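You operate a simulated robot arm through the tools that you are given. There is no shell and no other tool.

You run a simulated robot arm. Do the job below in one go: nothing can be reset, and whatever is moved stays where it is left.

Task
Take the blue hand pad on the top of the back counter and put it away on the top of the small table. Stack the yellow canister labelled "46" from the top of the back counter on top of the yellow canister labelled "53". Put the 105 orange width gauge from the top of the back counter on top of the medium carton there and the 75 orange width gauge on top of the white box there. Open the shallow drawer of the far counter, fetch the white bin and set it in the inside of the shallow drawer of the far counter, then shut the drawer. Take the red socket and put it on top of the orange puck on the top of the back counter. Do these in any order. Set down upright: orange width gauge, red socket.

Only the result counts: the job must be done as asked and must still hold three seconds after the hand-in. Knocking over, shifting, dropping, spilling or breaking anything else fails it.

Robot
A 7-joint arm with a two-finger gripper on a trunk, on a base that moves. Base frame: it is fixed to the floor where the robot stands at the start and does not move with it; the origin is under the middle of the robot, x ahead of it, y to its left, z up. Lengths are in mm, angles in rad, forces in N, time in s.
With the tool pointing down near the work surface it reaches from about 340 to 800 mm from the robot's upright axis, wherever it stands. Its first joint turns from -2.897 to 2.897 rad. Places, roughly: blue hand pad (7x10x6 cm) [-1500, -1800, 1000]; inside of the shallow drawer of the far counter [-2600, -2000, 700]; medium carton [-1250, -1750, 1000]; orange puck [-1000, -1000, 1000]; orange width gauge [-1250, -1000, 1000]; red socket (4x4x5 cm) [-900, -1000, 1000]; shallow drawer of the far counter [-2700, -1900, 800]; top of the small table [-3700, 6900, 800]; white bin (11x16x8 cm) [-1200, -900, 1000]; white box (20x26x11 cm) [-1200, -1400, 1000]; yellow canister [-1500, -2000, 1000]. Payload 2.45 kg.
The TCP is the grasp point between the finger pads, 27 mm short of the fingertips. In the tool frame z runs along the fingers and y along their closing line. The gripper opens to 80 mm; its body begins 54 mm behind the TCP.
Orientation is told as [roll, pitch, yaw] about the base's x, y, z axes, in that order, counted from this pose: with the fingers straight down and closing along the base's y, the tool's x points along the base's -x, its y along +y and its z along -z.

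Tools
- The arm moves only by the tool send_rows. Its argument "series" is a list of rows, each a list of 7 numbers: the closure in counts, from 0 (fully open) to 255 (shut), then the shift along the base's x, y, z in units of 20 mm (1.0 is 20 mm), then the turn, a rotation vector about the base's x, y, z in units of 4 degrees (1.0 is 4 degrees). In form: [[gripper, tx, ty, tz, ax, ay, az], ...]. A call has 1 to 20 rows; each row shifts and turns the commanded pose from where the row before left it. A call with a number of a shift or a turn outside -1 to 1 is refused whole. Rows are played at 5 a second. More than 50 mm and 0.15 rad between two rows, or a gripper value outside its range, and nothing of the call is played. A pose out of reach is approached as far as the arm can. The call stops where the force on the tool passes 40 N (or 10 N more than at its start, if that is more) or the arm is blocked; 0.2 s more then pass. The fingers move at their own pace (about 153 mm/s each) and stop on an object; they squeeze with about 38 N. The grip force told is the motor's: it shows also when the fingers shut on nothing. Time passes only in rows, and 0.2 s behind the last, so rows that do not move let the fingers close. It gives the time, the measured TCP pose, the force on the tool (base axes), the opening and the grip force at its end, in the units of the frame above (readings bear some noise), with the torque about the TCP (base axes, N m) and any sound that the robot's microphone picked up.
- Cameras (640 x 400 px; columns grow to the right, rows downward): "scene" is now at [63.5, 121.9, 1637.2]; the picture's right is [-0.19, -0.98, 0.00], its down [-0.59, 0.12, -0.80] and it looks along [0.78, -0.15, -0.60] (base axes); focal length 284 px, centre (320, 200). "wrist" rides on the gripper at [63, 12, -79] in the tool frame; the picture's right is [-0.19, 0.98, 0.00], its down [-0.72, -0.14, -0.68] and it looks along [-0.67, -0.13, 0.73] (tool axes); focal length 226 px, centre (320, 200). There is no depth. A picture from a camera that has moved, and an enlarged one, comes with that camera's place and axes in the base frame and with its lens.
- snapshot(camera): a new picture of that camera. It takes no simulated time.
- lift_body(by): moves the trunk up (or, below 0, down) by that many mm; the arm and the scene camera ride with it, the base frame stays. It gives what a move gives, with no picture.
- base_move(legs): drives the robot by 1 to 6 legs, each [ahead, turn to the left] in mm and rad, along the robot's own axes; the way and the turn of a leg run together, so that a leg with both is an arc; at most 1500 mm and 3.142 rad a leg. The arm and the cameras ride along, it lands a little off, and it stops where it bumps. It gives what a move gives.
- aim_head(pan, tilt): turns the head with the scene camera to pan (to the left, within 2.094 rad either way) and tilt (down, from -0.506 to 1.204), counted from straight ahead of the robot. It gives what a move gives.
- close_up(camera, box): a new picture of the part [left, top, right, bottom] of that camera's present view, enlarged. It takes no simulated time.
- close_job(): hands the job in; it is judged then, once.

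Places have to be worked out from the pictures, the camera data and where the tool is seen. Open the gripper and draw the arm clear of the work before you hand the job in, unless the task says otherwise.

The tools are called after ">>>" as a command line: name --pt "numbers of a row" for each row, then --argument value for the rest, lists and objects as JSON in quotes. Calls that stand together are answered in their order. send_rows: Moves the arm, as the interface text tells. Its arguments: {"type":"object","properties":{"series":{"type":"array"}},"required":["series"]} The other tools are called the same way: lift_body (by) moves the trunk up or down; base_move (legs) drives the base; aim_head (pan, tilt) turns the head that bears the scene camera; snapshot (camera) takes a picture; close_up (camera, box) takes an enlarged picture of a part of a camera's view; close_job () hands the job in.

At the start:

```text
time_s: 0.0
tcp_pos: [516.4, -124.3, 1197.9]
ee_rot: [-0.001, 0.0, 0.0]
wrist_force: [0.4, 0.4, -0.3]
ft_torque: [0.0, 0.0, 0.01]
width: 80.2
gripper_force: 0.1
trunk travel left (down, up): [-250.0, 290.0]
robot x, y, heading: [-2.4, -3.3, -0.004]
head pan, tilt (commanded): [-0.194, 0.649]
```

scene: 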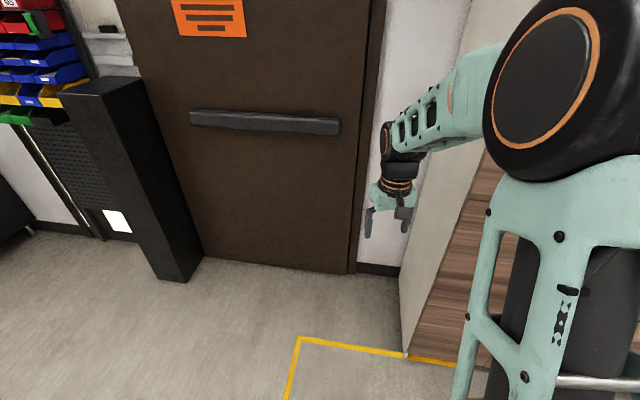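
wrist: 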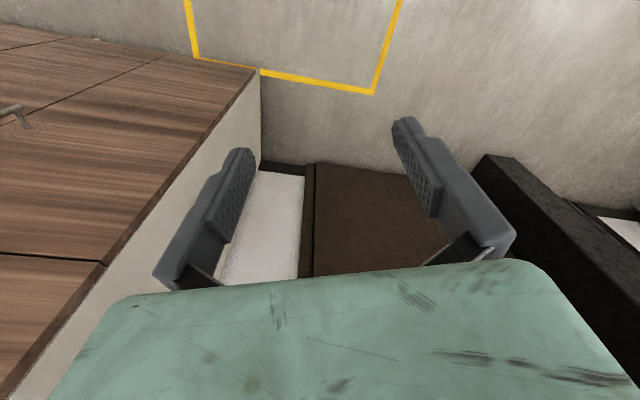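

I start by looking around with the head to the right, where the back counter should lie (behind right).

>>> aim_head --pan -2.0 --tilt 0.45

```text
time_s: 1.8
tcp_pos: [516.9, -124.8, 1198.8]
ee_rot: [0.0, -0.001, -0.001]
wrist_force: [0.2, -0.2, 0.3]
ft_torque: [0.03, -0.01, 0.0]
width: 79.9
gripper_force: 0.1
trunk travel left (down, up): [-250.0, 290.0]
robot x, y, heading: [3.2, 1.6, -0.003]
head pan, tilt (commanded): [-2.0, 0.45]
```

The head has turned; I take a picture to see what is to the right and behind.

>>> snapshot --camera "scene"

```text
taken
camera scene: at [-59.9, 55.1, 1655.1], right [-0.91, 0.42, 0.0], down [0.18, 0.4, -0.9], along [-0.37, -0.82, -0.44], focal length 284 px, centre (320, 200)
```

scene: 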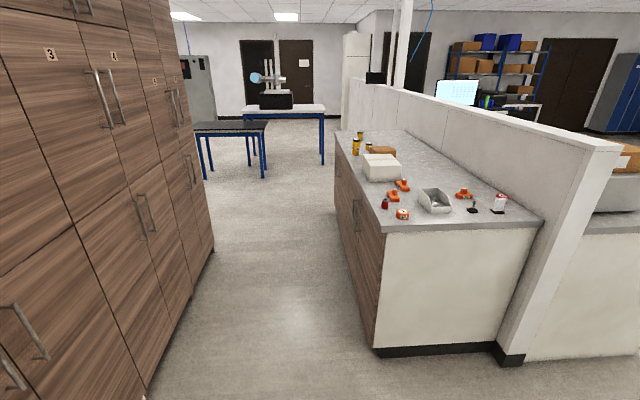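

The back counter is visible with its objects. I enlarge the counter area.

>>> close_up --camera "scene" --box '[330, 120, 530, 245]'

>>> close_up --camera "scene" --box '[330, 120, 430, 183]'

>>> close_up --camera "scene" --box '[420, 0, 640, 137]'

```text
3.20 times, centred on (430, 182) of scene
camera zoom: at [-59.9, 55.1, 1655.1], right [-0.91, 0.42, 0.0], down [0.18, 0.4, -0.9], along [-0.37, -0.82, -0.44], focal length 910 px, centre (-32, 256)
```

zoom: 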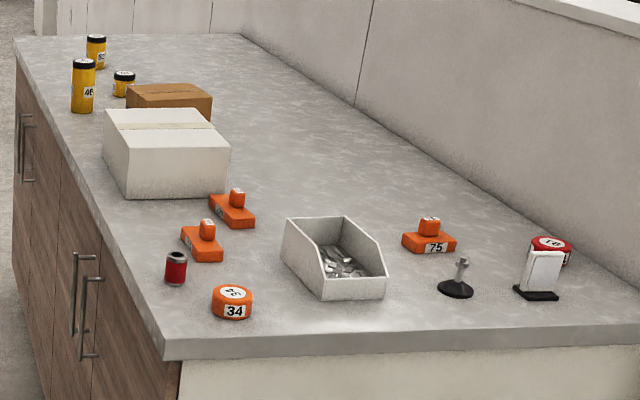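

```text
6.35 times, centred on (380, 152) of scene
camera zoom: at [-59.9, 55.1, 1655.1], right [-0.91, 0.42, 0.0], down [0.18, 0.4, -0.9], along [-0.37, -0.82, -0.44], focal length 1805 px, centre (-61, 508)
```

zoom: 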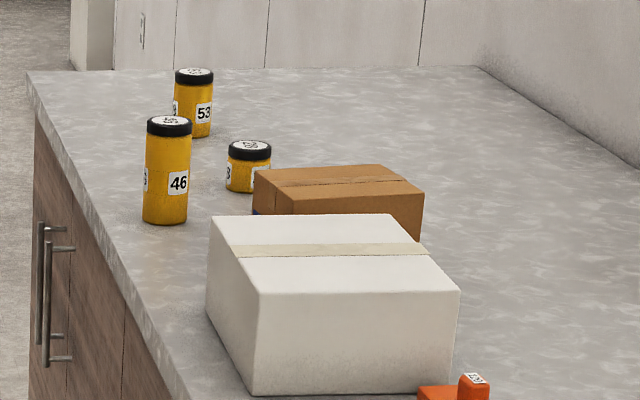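

```text
2.91 times, centred on (530, 68) of scene
camera zoom: at [-59.9, 55.1, 1655.1], right [-0.91, 0.42, 0.0], down [0.18, 0.4, -0.9], along [-0.37, -0.82, -0.44], focal length 827 px, centre (-291, 582)
```

zoom: 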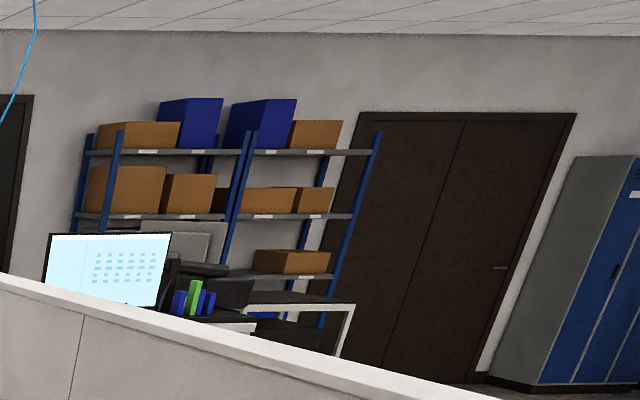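

The counters stand obliquely to the base frame (about 0.36 rad). I look to the other sides to map the room before driving.

>>> aim_head --pan 2.09 --tilt 0.3

>>> snapshot --camera "scene"

>>> aim_head --pan 0.8 --tilt 0.3

>>> snapshot --camera "scene"

```text
time_s: 5.1
tcp_pos: [516.8, -124.5, 1199.0]
ee_rot: [-0.001, 0.0, -0.002]
wrist_force: [-0.4, 0.2, 0.1]
ft_torque: [0.05, 0.01, 0.02]
width: 79.8
gripper_force: 0.0
trunk travel left (down, up): [-250.0, 290.0]
robot x, y, heading: [0.5, -1.7, 0.001]
head pan, tilt (commanded): [2.089, 0.3]
```

```text
taken
camera scene: at [-67.9, 219.8, 1669.1], right [0.87, 0.5, 0.0], down [0.15, -0.26, -0.96], along [-0.47, 0.83, -0.3], focal length 284 px, centre (320, 200)
```

scene: 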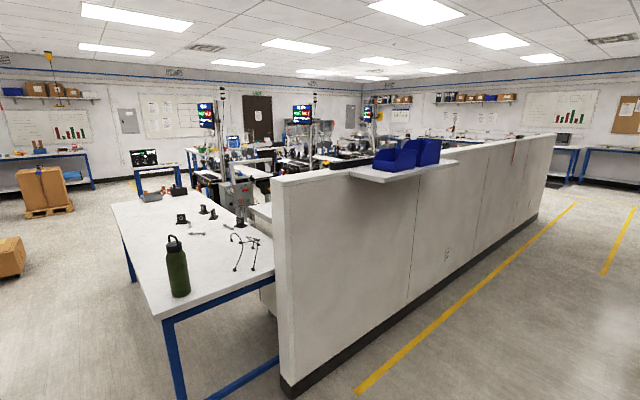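

```text
time_s: 6.6
tcp_pos: [516.0, -123.5, 1197.8]
ee_rot: [0.0, -0.001, -0.001]
wrist_force: [-0.4, -0.1, 0.1]
ft_torque: [0.01, 0.01, -0.01]
width: 80.1
gripper_force: 0.1
trunk travel left (down, up): [-250.0, 290.0]
robot x, y, heading: [-0.7, -2.0, -0.0]
head pan, tilt (commanded): [0.799, 0.3]
```

```text
taken
camera scene: at [43.4, 205.7, 1669.0], right [0.72, -0.7, 0.0], down [-0.21, -0.21, -0.96], along [0.67, 0.69, -0.3], focal length 284 px, centre (320, 200)
```

scene: 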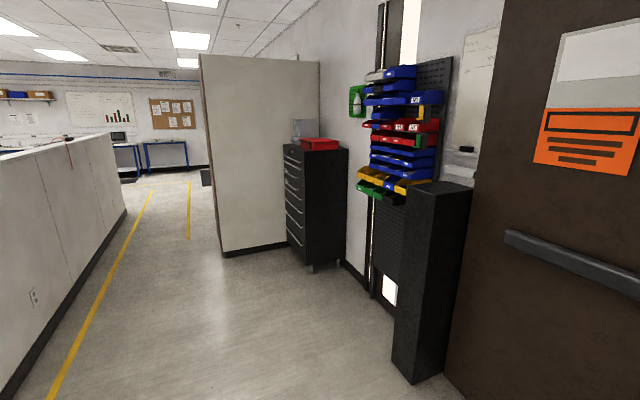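

I enlarge the direction of the small table (around heading 2.07).

>>> aim_head --pan 2.09 --tilt 0.15

>>> close_up --camera "scene" --box '[180, 90, 400, 228]'

>>> close_up --camera "scene" --box '[270, 130, 380, 199]'

>>> close_up --camera "scene" --box '[0, 90, 220, 228]'

```text
time_s: 8.1
tcp_pos: [516.4, -123.7, 1198.3]
ee_rot: [0.001, 0.0, -0.001]
wrist_force: [0.0, 0.0, -0.2]
ft_torque: [0.0, -0.01, 0.05]
width: 80.0
gripper_force: 0.1
trunk travel left (down, up): [-250.0, 290.0]
robot x, y, heading: [0.0, 1.1, 0.001]
head pan, tilt (commanded): [2.089, 0.15]
```

```text
2.90 times, centred on (290, 159) of scene
camera zoom: at [-67.5, 219.3, 1683.1], right [0.87, 0.49, 0.0], down [0.07, -0.13, -0.99], along [-0.49, 0.86, -0.15], focal length 824 px, centre (407, 319)
```

zoom: 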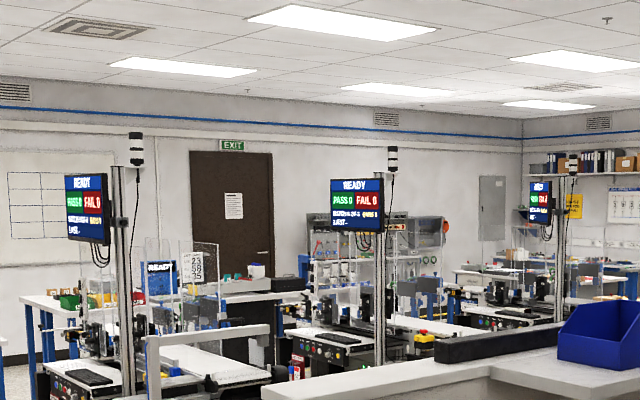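

```text
5.80 times, centred on (325, 164) of scene
camera zoom: at [-67.5, 219.3, 1683.1], right [0.87, 0.49, 0.0], down [0.07, -0.13, -0.99], along [-0.49, 0.86, -0.15], focal length 1648 px, centre (291, 406)
```

zoom: 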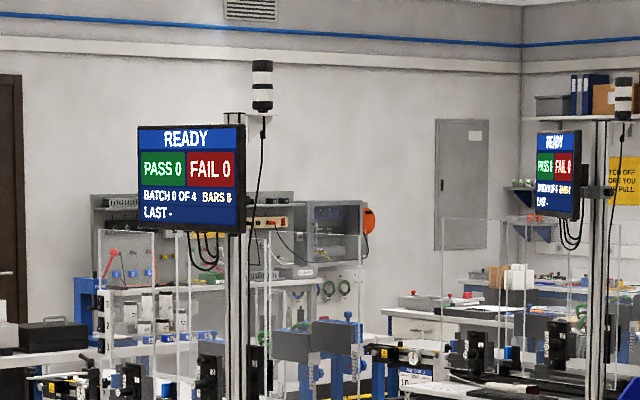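

```text
2.90 times, centred on (110, 159) of scene
camera zoom: at [-67.5, 219.3, 1683.1], right [0.87, 0.49, 0.0], down [0.07, -0.13, -0.99], along [-0.49, 0.86, -0.15], focal length 824 px, centre (929, 319)
```

zoom: 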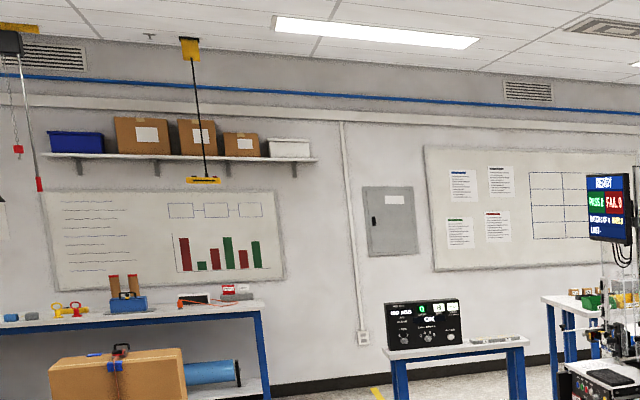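

The room's furniture is turned about -0.354 rad from the base axes. The near end of the back counter is about 1.1 m away along heading -1.93, so I drive to a spot in front of that end, facing it.

>>> base_move --legs '[[0, -2.75], [850, 0], [0, 0.825]]'

>>> aim_head --pan 0.0 --tilt 0.7

>>> snapshot --camera "scene"

>>> snapshot --camera "wrist"

```text
time_s: 21.4
tcp_pos: [-1082.6, -769.9, 1199.2]
ee_rot: [0.001, 0.001, -1.931]
wrist_force: [-0.4, -0.7, 0.3]
ft_torque: [0.0, -0.01, 0.0]
width: 80.2
gripper_force: 0.1
trunk travel left (down, up): [-250.0, 290.0]
robot x, y, heading: [-786.3, -331.7, -1.93]
head pan, tilt (commanded): [2.089, 0.15]
```

```text
time_s: 23.4
tcp_pos: [-1082.7, -770.2, 1199.1]
ee_rot: [0.0, 0.0, -1.93]
wrist_force: [0.3, -0.6, 0.2]
ft_torque: [0.01, 0.03, 0.0]
width: 79.7
gripper_force: 0.1
trunk travel left (down, up): [-250.0, 290.0]
robot x, y, heading: [-786.1, -330.8, -1.93]
head pan, tilt (commanded): [0.0, 0.7]
```

```text
taken
camera scene: at [-678.4, -441.8, 1632.9], right [-0.94, 0.35, 0.0], down [0.22, 0.6, -0.76], along [-0.27, -0.72, -0.64], focal length 284 px, centre (320, 200)
```

scene: 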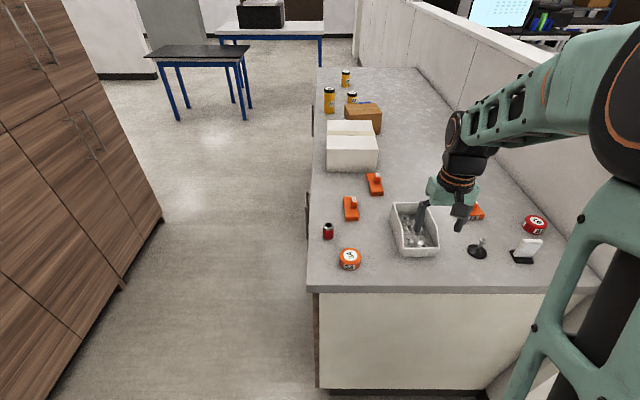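

```text
taken
camera wrist: at [-1047.6, -715.0, 1278.0], right [0.85, -0.52, 0.0], down [-0.38, -0.62, 0.68], along [-0.36, -0.58, -0.73], focal length 226 px, centre (320, 200)
```

wrist: 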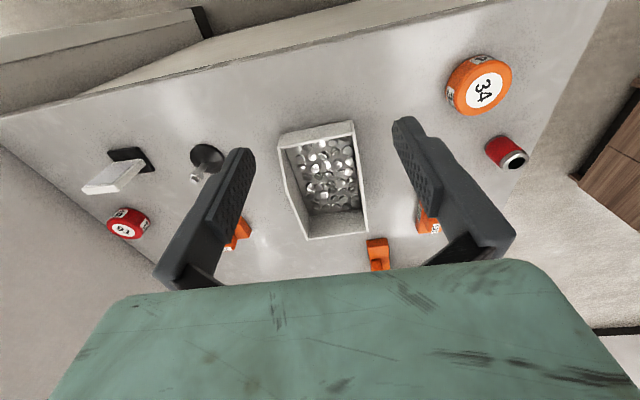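

The view is excellent: robot stands in front of the near end, arm over the counter. I zoom on the objects to read labels.

>>> close_up --camera "scene" --box '[300, 160, 460, 280]'

>>> close_up --camera "scene" --box '[310, 60, 410, 180]'

>>> close_up --camera "wrist" --box '[370, 130, 560, 275]'

>>> close_up --camera "scene" --box '[440, 180, 580, 280]'

```text
3.33 times, centred on (380, 220) of scene
camera zoom: at [-678.4, -441.8, 1632.9], right [-0.94, 0.35, 0.0], down [0.22, 0.6, -0.76], along [-0.27, -0.72, -0.64], focal length 948 px, centre (120, 133)
```

zoom: 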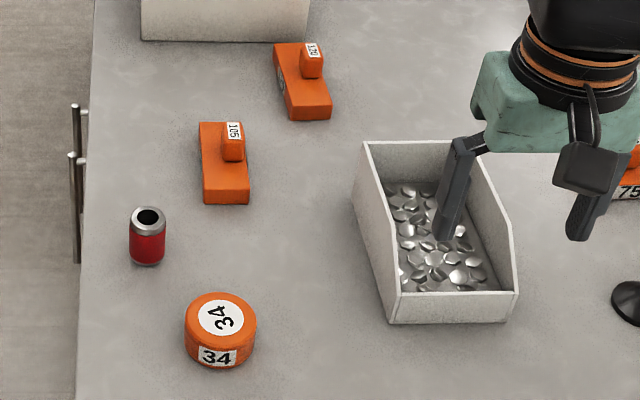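

```text
3.33 times, centred on (360, 120) of scene
camera zoom: at [-678.4, -441.8, 1632.9], right [-0.94, 0.35, 0.0], down [0.22, 0.6, -0.76], along [-0.27, -0.72, -0.64], focal length 948 px, centre (187, 467)
```

zoom: 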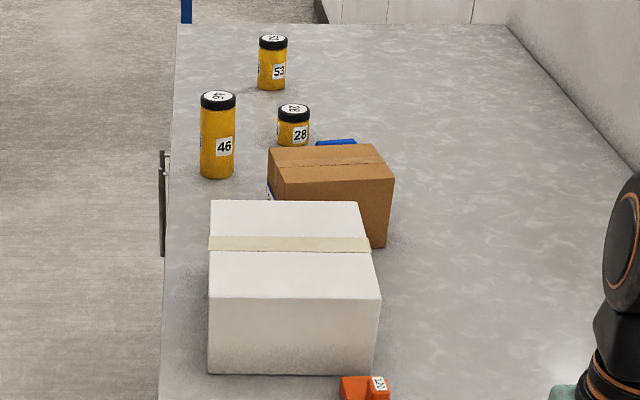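

```text
2.76 times, centred on (465, 202) of wrist
camera zoom: at [-1047.6, -715.0, 1278.0], right [0.85, -0.52, 0.0], down [-0.38, -0.62, 0.68], along [-0.36, -0.58, -0.73], focal length 624 px, centre (-80, 193)
```

zoom: 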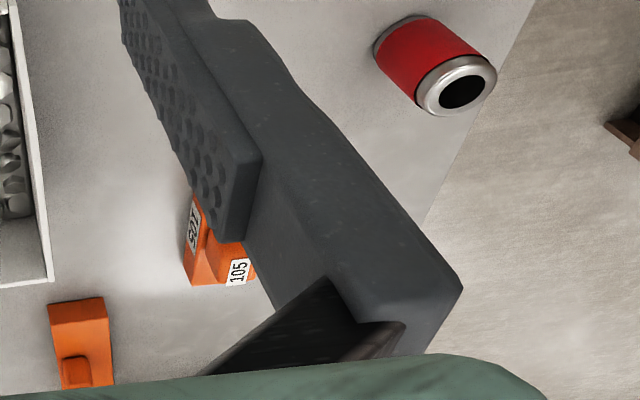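

```text
4.00 times, centred on (510, 230) of scene
camera zoom: at [-678.4, -441.8, 1632.9], right [-0.94, 0.35, 0.0], down [0.22, 0.6, -0.76], along [-0.27, -0.72, -0.64], focal length 1137 px, centre (-440, 80)
```

zoom: 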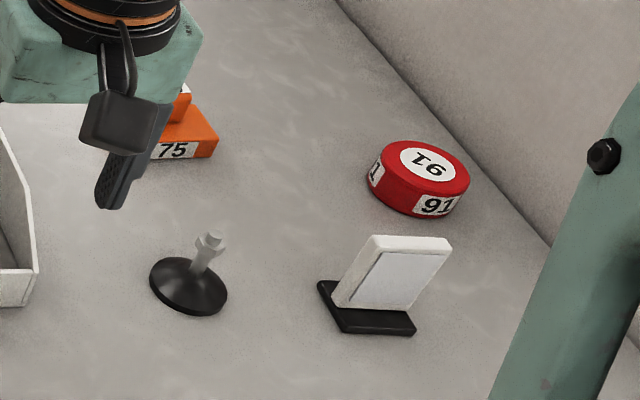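

105 is the nearer gauge on the left, 75 is right of the bin, and the blue pad is behind the carton. Triangulating scene and wrist views puts the red socket's top at about (-913, -994, 1028), counter top about 975. I move the open hand above the socket.

>>> send_rows --pt "0 0.708 -0.933 -0.4 0 0 0" --pt "0 0.708 -0.933 -0.4 0 0 0" --pt "0 0.708 -0.933 -0.4 0 0 0" --pt "0 0.708 -0.933 -0.4 0 0 0" --pt "0 0.708 -0.933 -0.4 0 0 0" --pt "0 0.708 -0.933 -0.4 0 0 0" --pt "0 0.708 -0.933 -0.4 0 0 0" --pt "0 0.708 -0.933 -0.4 0 0 0" --pt "0 0.708 -0.933 -0.4 0 0 0" --pt "0 0.708 -0.933 -0.4 0 0 0" --pt "0 0.708 -0.933 -0.4 0 0 0" --pt "0 0.708 -0.933 -0.4 0 0 0"

>>> snapshot --camera "wrist"

>>> snapshot --camera "scene"

```text
time_s: 26.0
tcp_pos: [-911.6, -993.8, 1102.3]
ee_rot: [-0.001, 0.0, -1.928]
wrist_force: [1.3, -0.1, 0.1]
ft_torque: [0.02, -0.04, -0.03]
width: 79.9
gripper_force: 0.1
trunk travel left (down, up): [-250.0, 290.0]
robot x, y, heading: [-786.4, -330.6, -1.928]
head pan, tilt (commanded): [0.0, 0.7]
```

```text
taken
camera wrist: at [-877.3, -938.8, 1182.0], right [0.85, -0.53, 0.0], down [-0.38, -0.62, 0.68], along [-0.36, -0.58, -0.73], focal length 226 px, centre (320, 200)
```

wrist: 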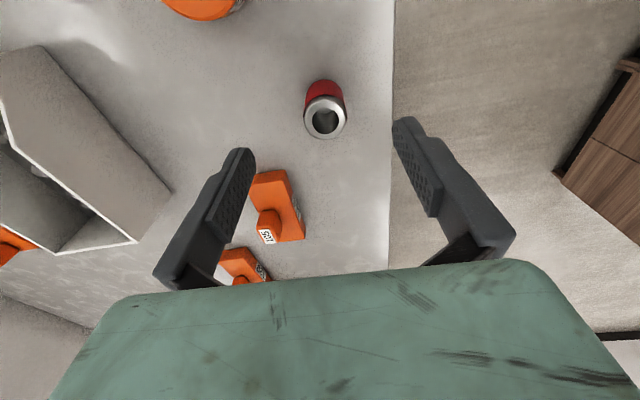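

```text
taken
camera scene: at [-678.1, -442.4, 1632.8], right [-0.94, 0.35, 0.0], down [0.22, 0.6, -0.76], along [-0.27, -0.72, -0.64], focal length 284 px, centre (320, 200)
```

scene: 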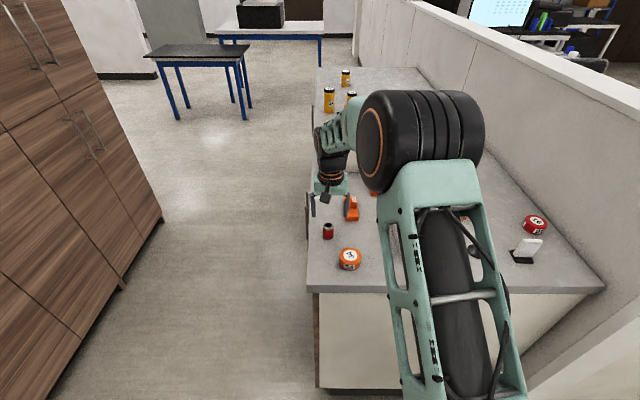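

The socket sits nearly under the grip point (about 4 mm to the picture's right). I shift by that and descend to about z 1017, then close.

>>> send_rows --pt "0 0.17 -0.11 0 0 0 0" --pt "0 0 0 -0.85 0 0 0" --pt "0 0 0 -0.85 0 0 0" --pt "0 0 0 -0.85 0 0 0" --pt "0 0 0 -0.85 0 0 0" --pt "0 0 0 -0.8 0 0 0"

>>> snapshot --camera "wrist"

```text
time_s: 27.4
tcp_pos: [-909.1, -996.5, 1019.2]
ee_rot: [0.002, -0.001, -1.928]
wrist_force: [0.0, -0.5, 0.2]
ft_torque: [0.0, -0.02, -0.02]
width: 80.0
gripper_force: 0.0
trunk travel left (down, up): [-250.0, 290.0]
robot x, y, heading: [-782.8, -325.5, -1.928]
head pan, tilt (commanded): [0.0, 0.7]
```

```text
taken
camera wrist: at [-874.8, -941.3, 1098.2], right [0.85, -0.52, 0.0], down [-0.38, -0.62, 0.68], along [-0.36, -0.58, -0.73], focal length 226 px, centre (320, 200)
```

wrist: 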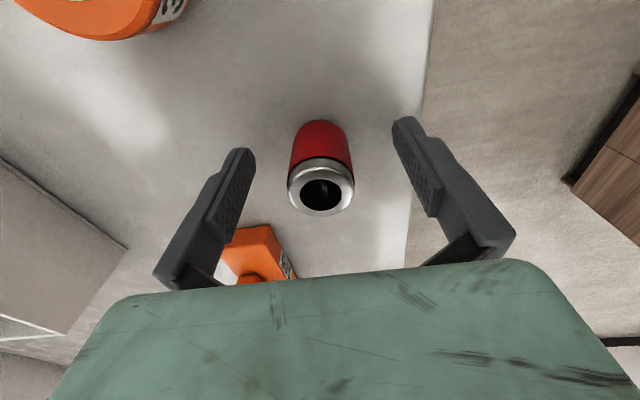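

The socket stands centred between the fingers. I close on it.

>>> send_rows --pt "255 0 0 0 0 0 0" --pt "255 0 0 0 0 0 0" --pt "255 0 0 0 0 0 0" --pt "255 0 0 0 0 0 0"

```text
time_s: 28.4
tcp_pos: [-909.2, -996.4, 1019.8]
ee_rot: [0.001, 0.0, -1.929]
wrist_force: [0.6, 0.2, 1.0]
ft_torque: [-0.01, 0.0, 0.02]
width: 32.4
gripper_force: 38.0
trunk travel left (down, up): [-250.0, 290.0]
robot x, y, heading: [-783.1, -334.5, -1.928]
head pan, tilt (commanded): [0.0, 0.7]
```

The socket is held (32 mm). I lift it and carry it over to the puck, estimated at about (-929, -885).

>>> send_rows --pt "255 0 0 1 0 0 0" --pt "255 0 0 1 0 0 0" --pt "255 0 0 1 0 0 0" --pt "255 0 0 1 0 0 0" --pt "255 -0.167 0.925 0 0 0 0" --pt "255 -0.167 0.925 0 0 0 0" --pt "255 -0.167 0.925 0 0 0 0" --pt "255 -0.167 0.925 0 0 0 0" --pt "255 -0.167 0.925 0 0 0 0" --pt "255 -0.167 0.925 0 0 0 0"

>>> snapshot --camera "wrist"

>>> close_up --camera "scene" --box '[270, 170, 430, 290]'

```text
time_s: 30.6
tcp_pos: [-928.3, -885.5, 1098.4]
ee_rot: [-0.001, 0.001, -1.929]
wrist_force: [0.6, -0.2, -1.9]
ft_torque: [0.0, 0.0, 0.0]
width: 32.1
gripper_force: 37.7
trunk travel left (down, up): [-250.0, 290.0]
robot x, y, heading: [-782.9, -329.3, -1.925]
head pan, tilt (commanded): [0.0, 0.7]
```

```text
taken
camera wrist: at [-894.1, -830.3, 1178.4], right [0.85, -0.53, 0.0], down [-0.38, -0.62, 0.68], along [-0.36, -0.58, -0.73], focal length 226 px, centre (320, 200)
```

wrist: 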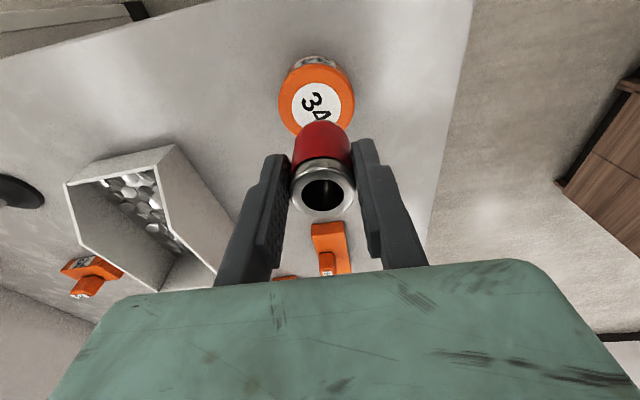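

```text
3.33 times, centred on (350, 230) of scene
camera zoom: at [-678.4, -441.6, 1632.9], right [-0.94, 0.35, 0.0], down [0.22, 0.6, -0.76], along [-0.27, -0.72, -0.64], focal length 948 px, centre (220, 100)
```

zoom: 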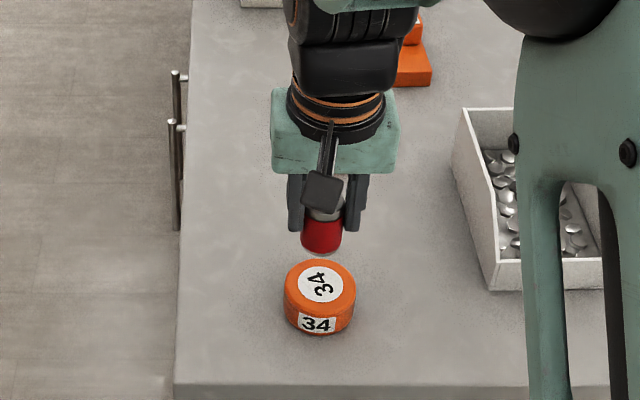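

Puck lies about 3 mm toward the robot from the held socket. I shift slightly and start lowering in steps, watching the force.

>>> send_rows --pt "255 0 0.15 -0.9 0 0 0" --pt "255 0 0 -1 0 0 0" --pt "255 0 0 -0.2 0 0 0"

>>> close_up --camera "scene" --box '[310, 210, 390, 270]'

>>> snapshot --camera "wrist"

```text
time_s: 31.4
tcp_pos: [-927.4, -883.3, 1057.3]
ee_rot: [-0.001, 0.0, -1.929]
wrist_force: [0.2, 0.1, -0.9]
ft_torque: [0.01, -0.03, 0.01]
width: 32.0
gripper_force: 37.9
trunk travel left (down, up): [-250.0, 290.0]
robot x, y, heading: [-787.0, -331.8, -1.929]
head pan, tilt (commanded): [0.0, 0.7]
```

```text
6.67 times, centred on (350, 240) of scene
camera zoom: at [-678.4, -442.1, 1632.9], right [-0.94, 0.35, 0.0], down [0.22, 0.6, -0.76], along [-0.27, -0.72, -0.64], focal length 1896 px, centre (120, -67)
```

zoom: 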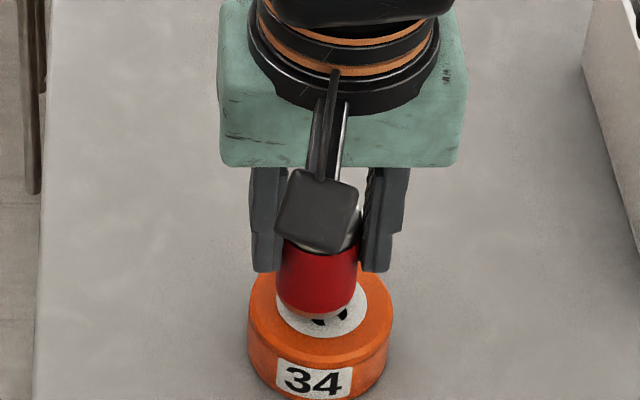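

```text
taken
camera wrist: at [-893.2, -828.0, 1136.2], right [0.85, -0.52, 0.0], down [-0.38, -0.62, 0.68], along [-0.36, -0.58, -0.73], focal length 226 px, centre (320, 200)
```

wrist: 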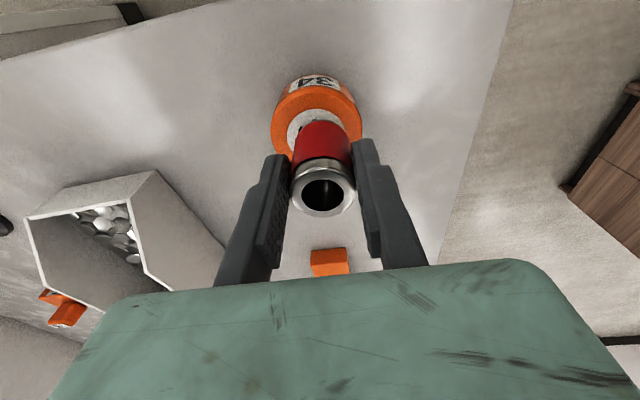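

Alignment over the puck looks good; I lower a few mm at a time.

>>> send_rows --pt "255 0 0 -0.15 0 0 0" --pt "255 0 0 -0.15 0 0 0"

```text
time_s: 32.0
tcp_pos: [-927.9, -882.2, 1052.6]
ee_rot: [0.0, 0.001, -1.93]
wrist_force: [0.2, 0.0, -0.9]
ft_torque: [0.04, -0.02, 0.02]
width: 32.0
gripper_force: 38.2
trunk travel left (down, up): [-250.0, 290.0]
robot x, y, heading: [-785.7, -334.4, -1.929]
head pan, tilt (commanded): [0.0, 0.7]
```

No contact yet; I continue lowering in small steps.

>>> send_rows --pt "255 0 0 -0.12 0 0 0" --pt "255 0 0 0 0 0 0"

>>> send_rows --pt "255 0 0 -0.12 0 0 0" --pt "255 0 0 0 0 0 0"

```text
time_s: 32.6
tcp_pos: [-929.2, -883.8, 1051.9]
ee_rot: [0.0, -0.004, -1.926]
wrist_force: [0.7, 1.0, 17.9]
ft_torque: [-0.02, 0.04, -0.04]
width: 32.2
gripper_force: 38.0
trunk travel left (down, up): [-250.0, 290.0]
robot x, y, heading: [-785.1, -330.1, -1.929]
head pan, tilt (commanded): [0.0, 0.7]
```

```text
time_s: 33.2
tcp_pos: [-928.8, -884.6, 1049.2]
ee_rot: [0.002, -0.006, -1.929]
wrist_force: [1.8, 3.5, 16.3]
ft_torque: [0.22, -0.04, -0.04]
width: 31.8
gripper_force: 37.7
trunk travel left (down, up): [-250.0, 290.0]
robot x, y, heading: [-783.9, -332.1, -1.929]
head pan, tilt (commanded): [0.0, 0.7]
stopped in row 2: the force on the tool passed its limit at 41 N (the readings are from after the stop); the commanded pose is now the measured one
```

Contact made; the socket rests on the puck. I ease up a millimetre and open gently, then look.

>>> send_rows --pt "255 0 0 0.06 0 0 0" --pt "200 0 0 0 0 0 0" --pt "120 0 0 0 0 0 0" --pt "60 0 0 0 0 0 0" --pt "60 0 0 0 0 0 0"

>>> snapshot --camera "wrist"

>>> close_up --camera "scene" --box '[310, 210, 390, 270]'

```text
time_s: 34.4
tcp_pos: [-929.1, -885.8, 1048.5]
ee_rot: [0.0, -0.005, -1.929]
wrist_force: [-0.2, 0.5, 0.6]
ft_torque: [0.02, 0.0, 0.02]
width: 61.3
gripper_force: 0.0
trunk travel left (down, up): [-250.0, 290.0]
robot x, y, heading: [-784.4, -329.0, -1.927]
head pan, tilt (commanded): [0.0, 0.7]
```

```text
taken
camera wrist: at [-893.9, -829.4, 1127.9], right [0.85, -0.52, 0.0], down [-0.38, -0.62, 0.68], along [-0.36, -0.58, -0.73], focal length 226 px, centre (320, 200)
```

wrist: 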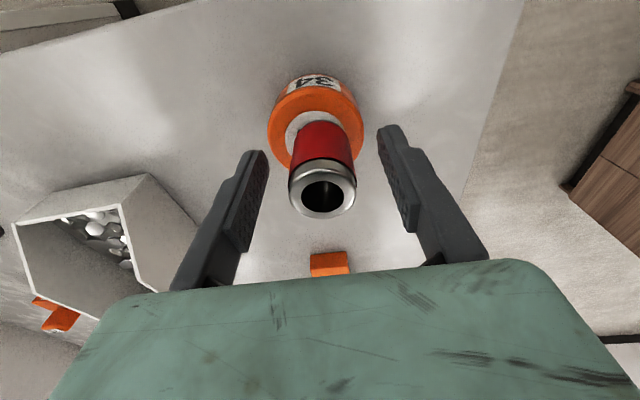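

```text
6.67 times, centred on (350, 240) of scene
camera zoom: at [-678.4, -441.9, 1632.9], right [-0.94, 0.35, 0.0], down [0.22, 0.6, -0.76], along [-0.27, -0.72, -0.64], focal length 1896 px, centre (120, -67)
```

zoom: 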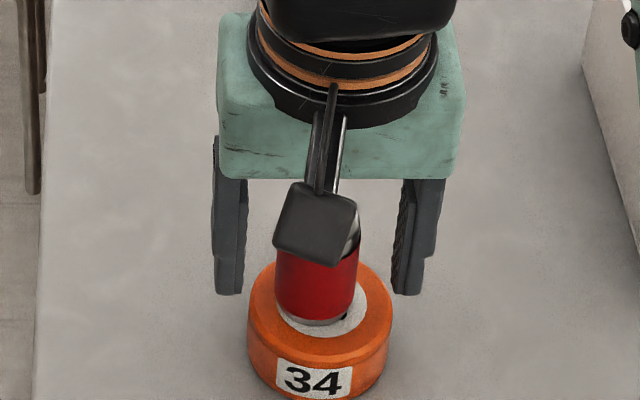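

The socket stands upright on the puck. I raise the open hand straight up and go above the 105 gauge, estimated at (-1019, -1072).

>>> send_rows --pt "60 0 0 1 0 0 0" --pt "60 0 0 1 0 0 0" --pt "60 0 0 1 0 0 0" --pt "60 0 0 1 0 0 0" --pt "0 0 0 1 0 0 0" --pt "0 -0.45 -0.93 0 0 0 0" --pt "0 -0.45 -0.93 0 0 0 0" --pt "0 -0.45 -0.93 0 0 0 0" --pt "0 -0.45 -0.93 0 0 0 0" --pt "0 -0.45 -0.93 0 0 0 0" --pt "0 -0.45 -0.93 0 0 0 0" --pt "0 -0.45 -0.93 0 0 0 0" --pt "0 -0.45 -0.93 0 0 0 0" --pt "0 -0.45 -0.93 0 0 0 0" --pt "0 -0.45 -0.93 0 0 0 0" --pt "0 0 0 -0.5 0 0 0"

>>> snapshot --camera "wrist"

>>> close_up --camera "wrist" --box '[220, 30, 420, 155]'

>>> snapshot --camera "scene"

```text
time_s: 37.8
tcp_pos: [-1018.0, -1072.1, 1140.5]
ee_rot: [0.0, -0.005, -1.929]
wrist_force: [0.0, 0.0, -0.2]
ft_torque: [-0.05, 0.0, 0.0]
width: 80.0
gripper_force: 0.0
trunk travel left (down, up): [-250.0, 290.0]
robot x, y, heading: [-787.0, -330.4, -1.926]
head pan, tilt (commanded): [0.0, 0.7]
```

```text
taken
camera wrist: at [-983.7, -1015.8, 1218.4], right [0.85, -0.52, 0.0], down [-0.38, -0.62, 0.69], along [-0.36, -0.58, -0.73], focal length 226 px, centre (320, 200)
```

wrist: 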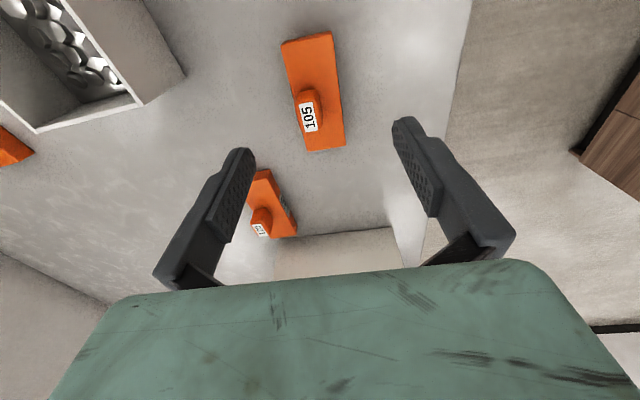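

```text
3.20 times, centred on (320, 92) of wrist
camera zoom: at [-983.7, -1015.8, 1218.4], right [0.85, -0.52, 0.0], down [-0.38, -0.62, 0.69], along [-0.36, -0.58, -0.73], focal length 723 px, centre (320, 544)
```

zoom: 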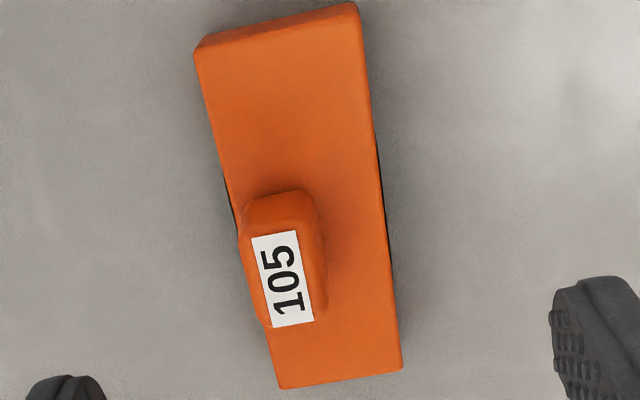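

```text
taken
camera scene: at [-678.4, -442.1, 1632.9], right [-0.94, 0.35, 0.0], down [0.22, 0.6, -0.76], along [-0.27, -0.72, -0.64], focal length 284 px, centre (320, 200)
```

scene: 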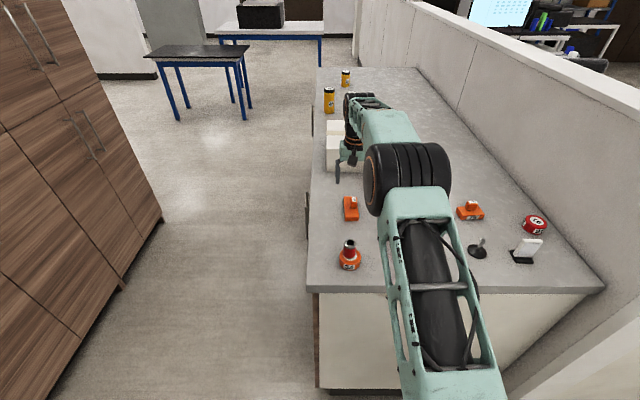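

The 105 gauge's base centre works out at about (-1025, -1080), long axis at -1.94, width about 41. I centre over it and descend to straddle the base.

>>> send_rows --pt "0 -0.35 -0.4 0 0 0 -0.16" --pt "0 0 0 -0.9 0 0 0" --pt "0 0 0 -0.9 0 0 0" --pt "0 0 0 -0.9 0 0 0" --pt "0 0 0 -0.9 0 0 0" --pt "0 0 0 -0.9 0 0 0" --pt "0 0 0 -0.9 0 0 0"

>>> snapshot --camera "wrist"

```text
time_s: 39.4
tcp_pos: [-1024.9, -1079.6, 1031.1]
ee_rot: [0.001, -0.004, -1.939]
wrist_force: [0.0, -0.5, 0.0]
ft_torque: [0.0, -0.03, -0.02]
width: 80.2
gripper_force: 0.1
trunk travel left (down, up): [-250.0, 290.0]
robot x, y, heading: [-788.4, -331.4, -1.923]
head pan, tilt (commanded): [0.0, 0.7]
```

```text
taken
camera wrist: at [-990.5, -1023.8, 1109.9], right [0.85, -0.53, 0.0], down [-0.39, -0.62, 0.68], along [-0.37, -0.58, -0.73], focal length 226 px, centre (320, 200)
```

wrist: 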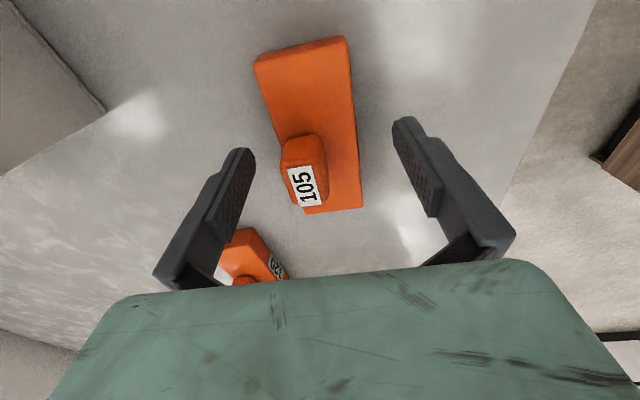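

Centred. I descend the last 19 mm and close on the base.

>>> send_rows --pt "0 0 0 -0.5 0 0 0" --pt "0 0 0 -0.45 0 0 0" --pt "255 0 0 0 0 0 0" --pt "255 0 0 0 0 0 0" --pt "255 0 0 0 0 0 0" --pt "255 0 0 0 0 0 0"

>>> snapshot --camera "wrist"

```text
time_s: 40.8
tcp_pos: [-1025.0, -1079.8, 1013.0]
ee_rot: [0.0, -0.005, -1.939]
wrist_force: [0.4, -0.4, 0.2]
ft_torque: [-0.01, 0.01, 0.02]
width: 44.1
gripper_force: 38.3
trunk travel left (down, up): [-250.0, 290.0]
robot x, y, heading: [-785.6, -328.1, -1.927]
head pan, tilt (commanded): [0.0, 0.7]
```

```text
taken
camera wrist: at [-990.7, -1023.7, 1090.7], right [0.85, -0.53, 0.0], down [-0.39, -0.62, 0.68], along [-0.37, -0.58, -0.73], focal length 226 px, centre (320, 200)
```

wrist: 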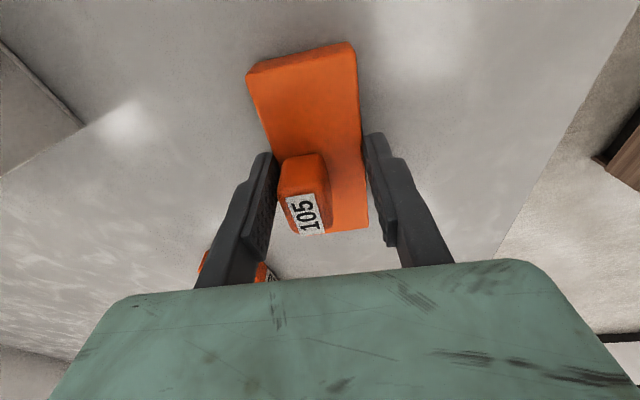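

The grip at 44 mm tells the base's true width; my size check then puts the base top near z 984 and the counter near 960, so the grip is too high. I open, go down another 13 mm and close again.

>>> send_rows --pt "100 0 0 0 0 0 0" --pt "60 0 0 0 0 0 0" --pt "60 0 0 -0.3 0 0 0" --pt "60 0 0 -0.35 0 0 0" --pt "60 0 0 0 0 0 0"

>>> snapshot --camera "wrist"

```text
time_s: 42.0
tcp_pos: [-1025.9, -1080.0, 1002.9]
ee_rot: [0.0, -0.011, -1.942]
wrist_force: [0.8, -0.1, 17.1]
ft_torque: [0.24, 0.14, 0.02]
width: 61.2
gripper_force: 0.1
trunk travel left (down, up): [-250.0, 290.0]
robot x, y, heading: [-785.3, -328.7, -1.925]
head pan, tilt (commanded): [0.0, 0.7]
```

```text
taken
camera wrist: at [-990.5, -1023.3, 1081.6], right [0.85, -0.53, 0.0], down [-0.39, -0.61, 0.69], along [-0.37, -0.58, -0.72], focal length 226 px, centre (320, 200)
```

wrist: 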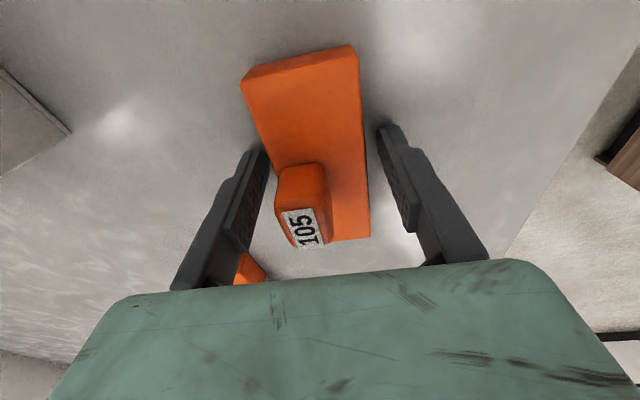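

The fingertips touched the counter at TCP 1003, so the counter top is z≈976 after all and the base top near 1000. I rise 4 mm and close.

>>> send_rows --pt "60 0 0 0.3 0 0.15 0" --pt "60 0 0 0 0 0 0" --pt "255 0 0 0 0 0 0" --pt "255 0 0 0 0 0 0" --pt "255 0 0 0 0 0 0" --pt "255 0 0 0 0 0 0"

>>> snapshot --camera "wrist"

```text
time_s: 43.4
tcp_pos: [-1026.7, -1079.2, 1006.2]
ee_rot: [-0.009, -0.009, -1.939]
wrist_force: [0.2, -0.4, -0.3]
ft_torque: [0.03, -0.01, -0.01]
width: 44.2
gripper_force: 38.2
trunk travel left (down, up): [-250.0, 290.0]
robot x, y, heading: [-786.7, -329.8, -1.931]
head pan, tilt (commanded): [0.0, 0.7]
```

```text
taken
camera wrist: at [-989.6, -1023.5, 1084.0], right [0.85, -0.53, -0.01], down [-0.38, -0.62, 0.69], along [-0.37, -0.58, -0.72], focal length 226 px, centre (320, 200)
```

wrist: 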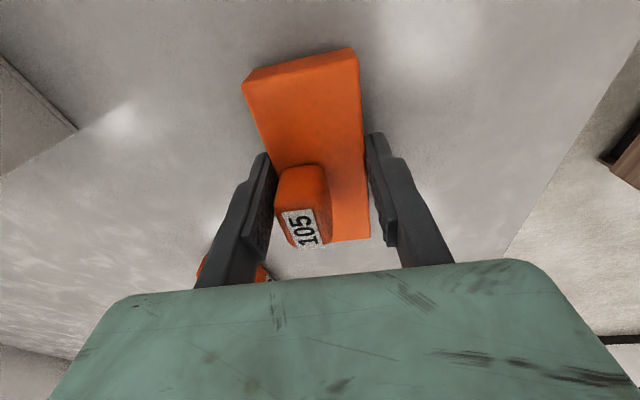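

The gauge is gripped well inside the fingers now. I correct the slight tilt, lift it and draw the arm back toward the robot for driving.

>>> send_rows --pt "255 0 0 1 0 0 0" --pt "255 0 0 1 0.07 -0.17 0" --pt "255 0 0 1 0 0 0" --pt "255 0 0 1 0 0 0" --pt "255 0.3 0.8 1 0 0 0" --pt "255 0.3 0.8 1 0 0 0" --pt "255 0.3 0.8 1 0 0 0" --pt "255 0.3 0.8 1 0 0 0" --pt "255 0.3 0.8 1 0 0 0" --pt "255 0.3 0.8 1 0 0 0" --pt "255 0.3 0.8 1 0 0 0" --pt "255 0.3 0.8 1 0 0 0" --pt "255 0.3 0.8 1 0 0 0" --pt "255 0.3 0.8 0 0 0 0" --pt "255 0.3 0.8 0 0 0 0" --pt "255 0.3 0.8 0 0 0 0"

>>> snapshot --camera "wrist"

>>> aim_head --pan 0.3 --tilt 1.2

>>> snapshot --camera "scene"

```text
time_s: 46.8
tcp_pos: [-952.3, -886.1, 1265.0]
ee_rot: [0.0, 0.001, -1.939]
wrist_force: [-0.5, -0.3, -1.4]
ft_torque: [-0.01, -0.01, 0.03]
width: 44.2
gripper_force: 38.0
trunk travel left (down, up): [-250.0, 290.0]
robot x, y, heading: [-788.2, -330.6, -1.929]
head pan, tilt (commanded): [0.0, 0.7]
```

```text
taken
camera wrist: at [-917.1, -831.0, 1344.5], right [0.85, -0.53, 0.0], down [-0.39, -0.62, 0.68], along [-0.36, -0.58, -0.73], focal length 226 px, centre (320, 200)
```

wrist: 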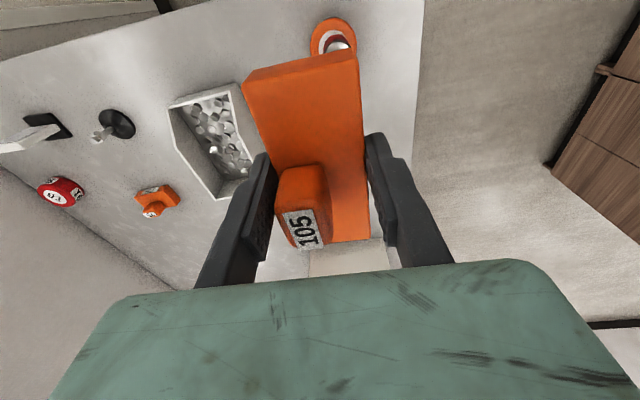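

```text
time_s: 47.7
tcp_pos: [-952.9, -886.0, 1265.1]
ee_rot: [0.0, -0.001, -1.939]
wrist_force: [1.0, -0.9, -0.7]
ft_torque: [0.01, -0.02, 0.0]
width: 44.3
gripper_force: 38.2
trunk travel left (down, up): [-250.0, 290.0]
robot x, y, heading: [-782.3, -328.7, -1.928]
head pan, tilt (commanded): [0.3, 1.201]
```

```text
taken
camera scene: at [-651.9, -418.2, 1597.0], right [-1.0, 0.06, 0.0], down [0.05, 0.93, -0.36], along [-0.02, -0.36, -0.93], focal length 284 px, centre (320, 200)
```

scene: 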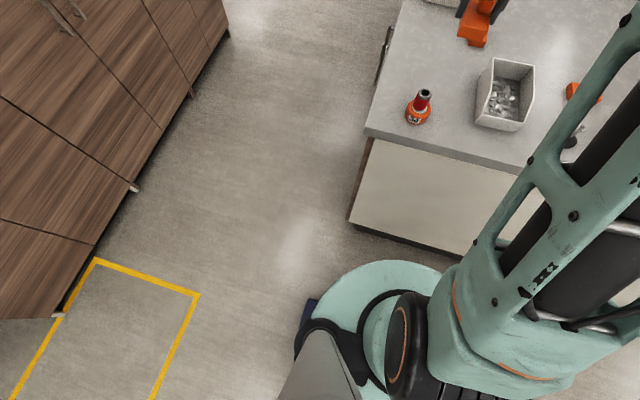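

The base is a disc of about 340 mm radius, so 430 mm from the counter's front edge is a safe standoff. I drive round into the aisle: left turn, across, right turn, along, then face the counter.

>>> base_move --legs '[[0, 1.571], [600, 0], [0, -1.571], [1400, 0]]'

>>> aim_head --pan -1.2 --tilt 0.7

>>> snapshot --camera "scene"

```text
time_s: 65.7
tcp_pos: [-849.5, -2426.7, 1265.5]
ee_rot: [0.0, -0.001, -1.923]
wrist_force: [0.5, -0.6, -1.9]
ft_torque: [0.04, -0.02, -0.03]
width: 44.1
gripper_force: 37.6
trunk travel left (down, up): [-250.0, 290.0]
robot x, y, heading: [-693.4, -1865.1, -1.907]
head pan, tilt (commanded): [0.3, 1.201]
```

```text
time_s: 67.2
tcp_pos: [-850.5, -2425.5, 1265.4]
ee_rot: [0.001, -0.001, -1.923]
wrist_force: [0.9, 1.2, -1.7]
ft_torque: [-0.01, -0.01, 0.01]
width: 44.1
gripper_force: 38.1
trunk travel left (down, up): [-250.0, 290.0]
robot x, y, heading: [-690.8, -1864.2, -1.911]
head pan, tilt (commanded): [-1.201, 0.7]
```

```text
taken
camera scene: at [-640.5, -1898.5, 1632.9], right [-0.03, 1.0, 0.0], down [0.64, 0.02, -0.76], along [-0.76, -0.02, -0.64], focal length 284 px, centre (320, 200)
```

scene: 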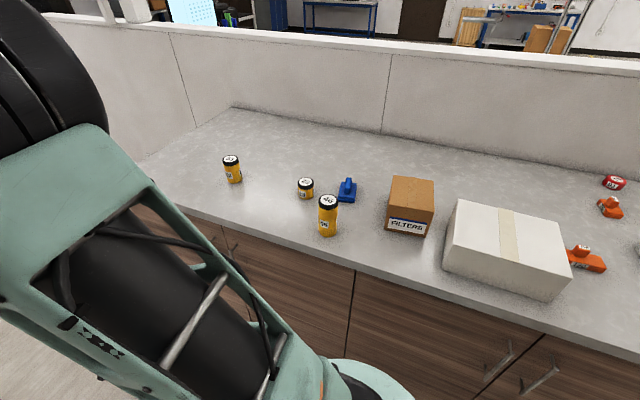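

I now see the objects from the aisle side: carton labelled FILTERS, blue pad, canisters. I zoom for accurate positions.

>>> close_up --camera "scene" --box '[210, 130, 450, 280]'

>>> close_up --camera "scene" --box '[370, 160, 610, 310]'

```text
2.67 times, centred on (330, 205) of scene
camera zoom: at [-640.5, -1898.5, 1632.9], right [-0.03, 1.0, 0.0], down [0.64, 0.02, -0.76], along [-0.76, -0.02, -0.64], focal length 758 px, centre (293, 187)
```

zoom: 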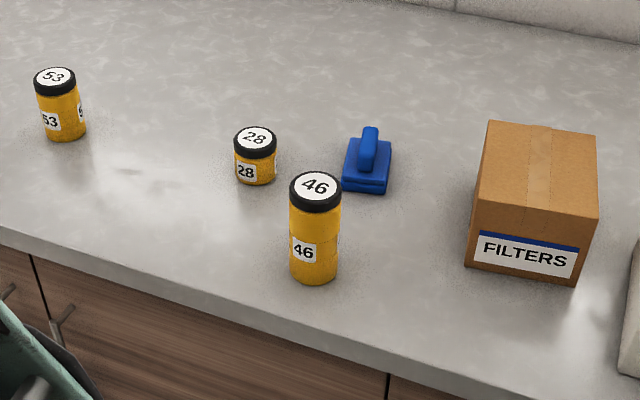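

```text
2.67 times, centred on (490, 235) of scene
camera zoom: at [-640.5, -1898.5, 1632.9], right [-0.03, 1.0, 0.0], down [0.64, 0.02, -0.76], along [-0.76, -0.02, -0.64], focal length 758 px, centre (-133, 107)
```

zoom: 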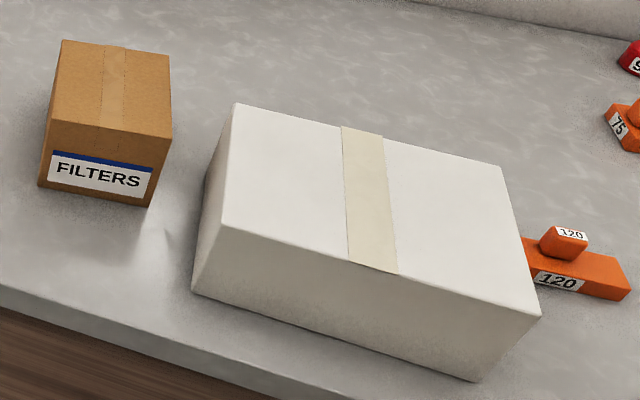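

The carton top centre is at about (-1339, -1634, 1085), size about 128 x 155. I turn right to face the counter, which puts the carton straight ahead.

>>> base_move --legs '[[0, -1.571]]'

>>> aim_head --pan 0.0 --tilt 0.75

>>> snapshot --camera "scene"

>>> snapshot --camera "wrist"

```text
time_s: 71.5
tcp_pos: [-1256.6, -1728.3, 1265.3]
ee_rot: [-0.001, 0.001, 2.824]
wrist_force: [0.1, 0.9, -0.7]
ft_torque: [-0.02, 0.0, 0.0]
width: 44.2
gripper_force: 38.0
trunk travel left (down, up): [-250.0, 290.0]
robot x, y, heading: [-692.9, -1864.0, 2.844]
head pan, tilt (commanded): [-1.201, 0.7]
```

```text
time_s: 72.9
tcp_pos: [-1257.3, -1727.4, 1264.5]
ee_rot: [0.001, -0.001, 2.827]
wrist_force: [-0.4, 0.3, -0.9]
ft_torque: [-0.01, 0.01, 0.01]
width: 44.3
gripper_force: 37.8
trunk travel left (down, up): [-250.0, 290.0]
robot x, y, heading: [-693.3, -1867.9, 2.835]
head pan, tilt (commanded): [0.0, 0.75]
```

```text
taken
camera scene: at [-796.8, -1982.3, 1628.6], right [0.3, 0.95, 0.0], down [0.65, -0.2, -0.73], along [-0.7, 0.22, -0.68], focal length 284 px, centre (320, 200)
```

scene: 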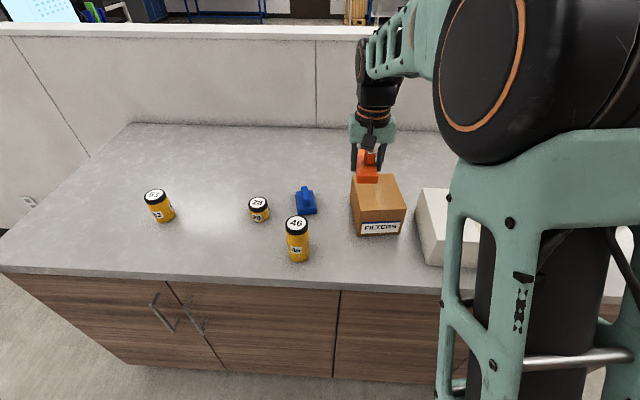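

```text
taken
camera wrist: at [-1200.1, -1759.0, 1344.1], right [-0.49, -0.87, 0.0], down [-0.64, 0.36, 0.68], along [-0.59, 0.33, -0.73], focal length 226 px, centre (320, 200)
```

wrist: 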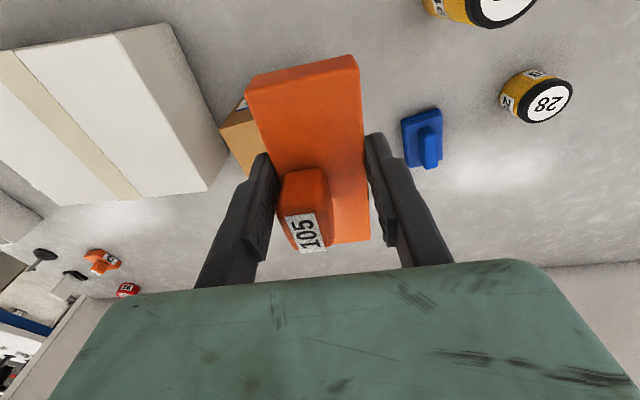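

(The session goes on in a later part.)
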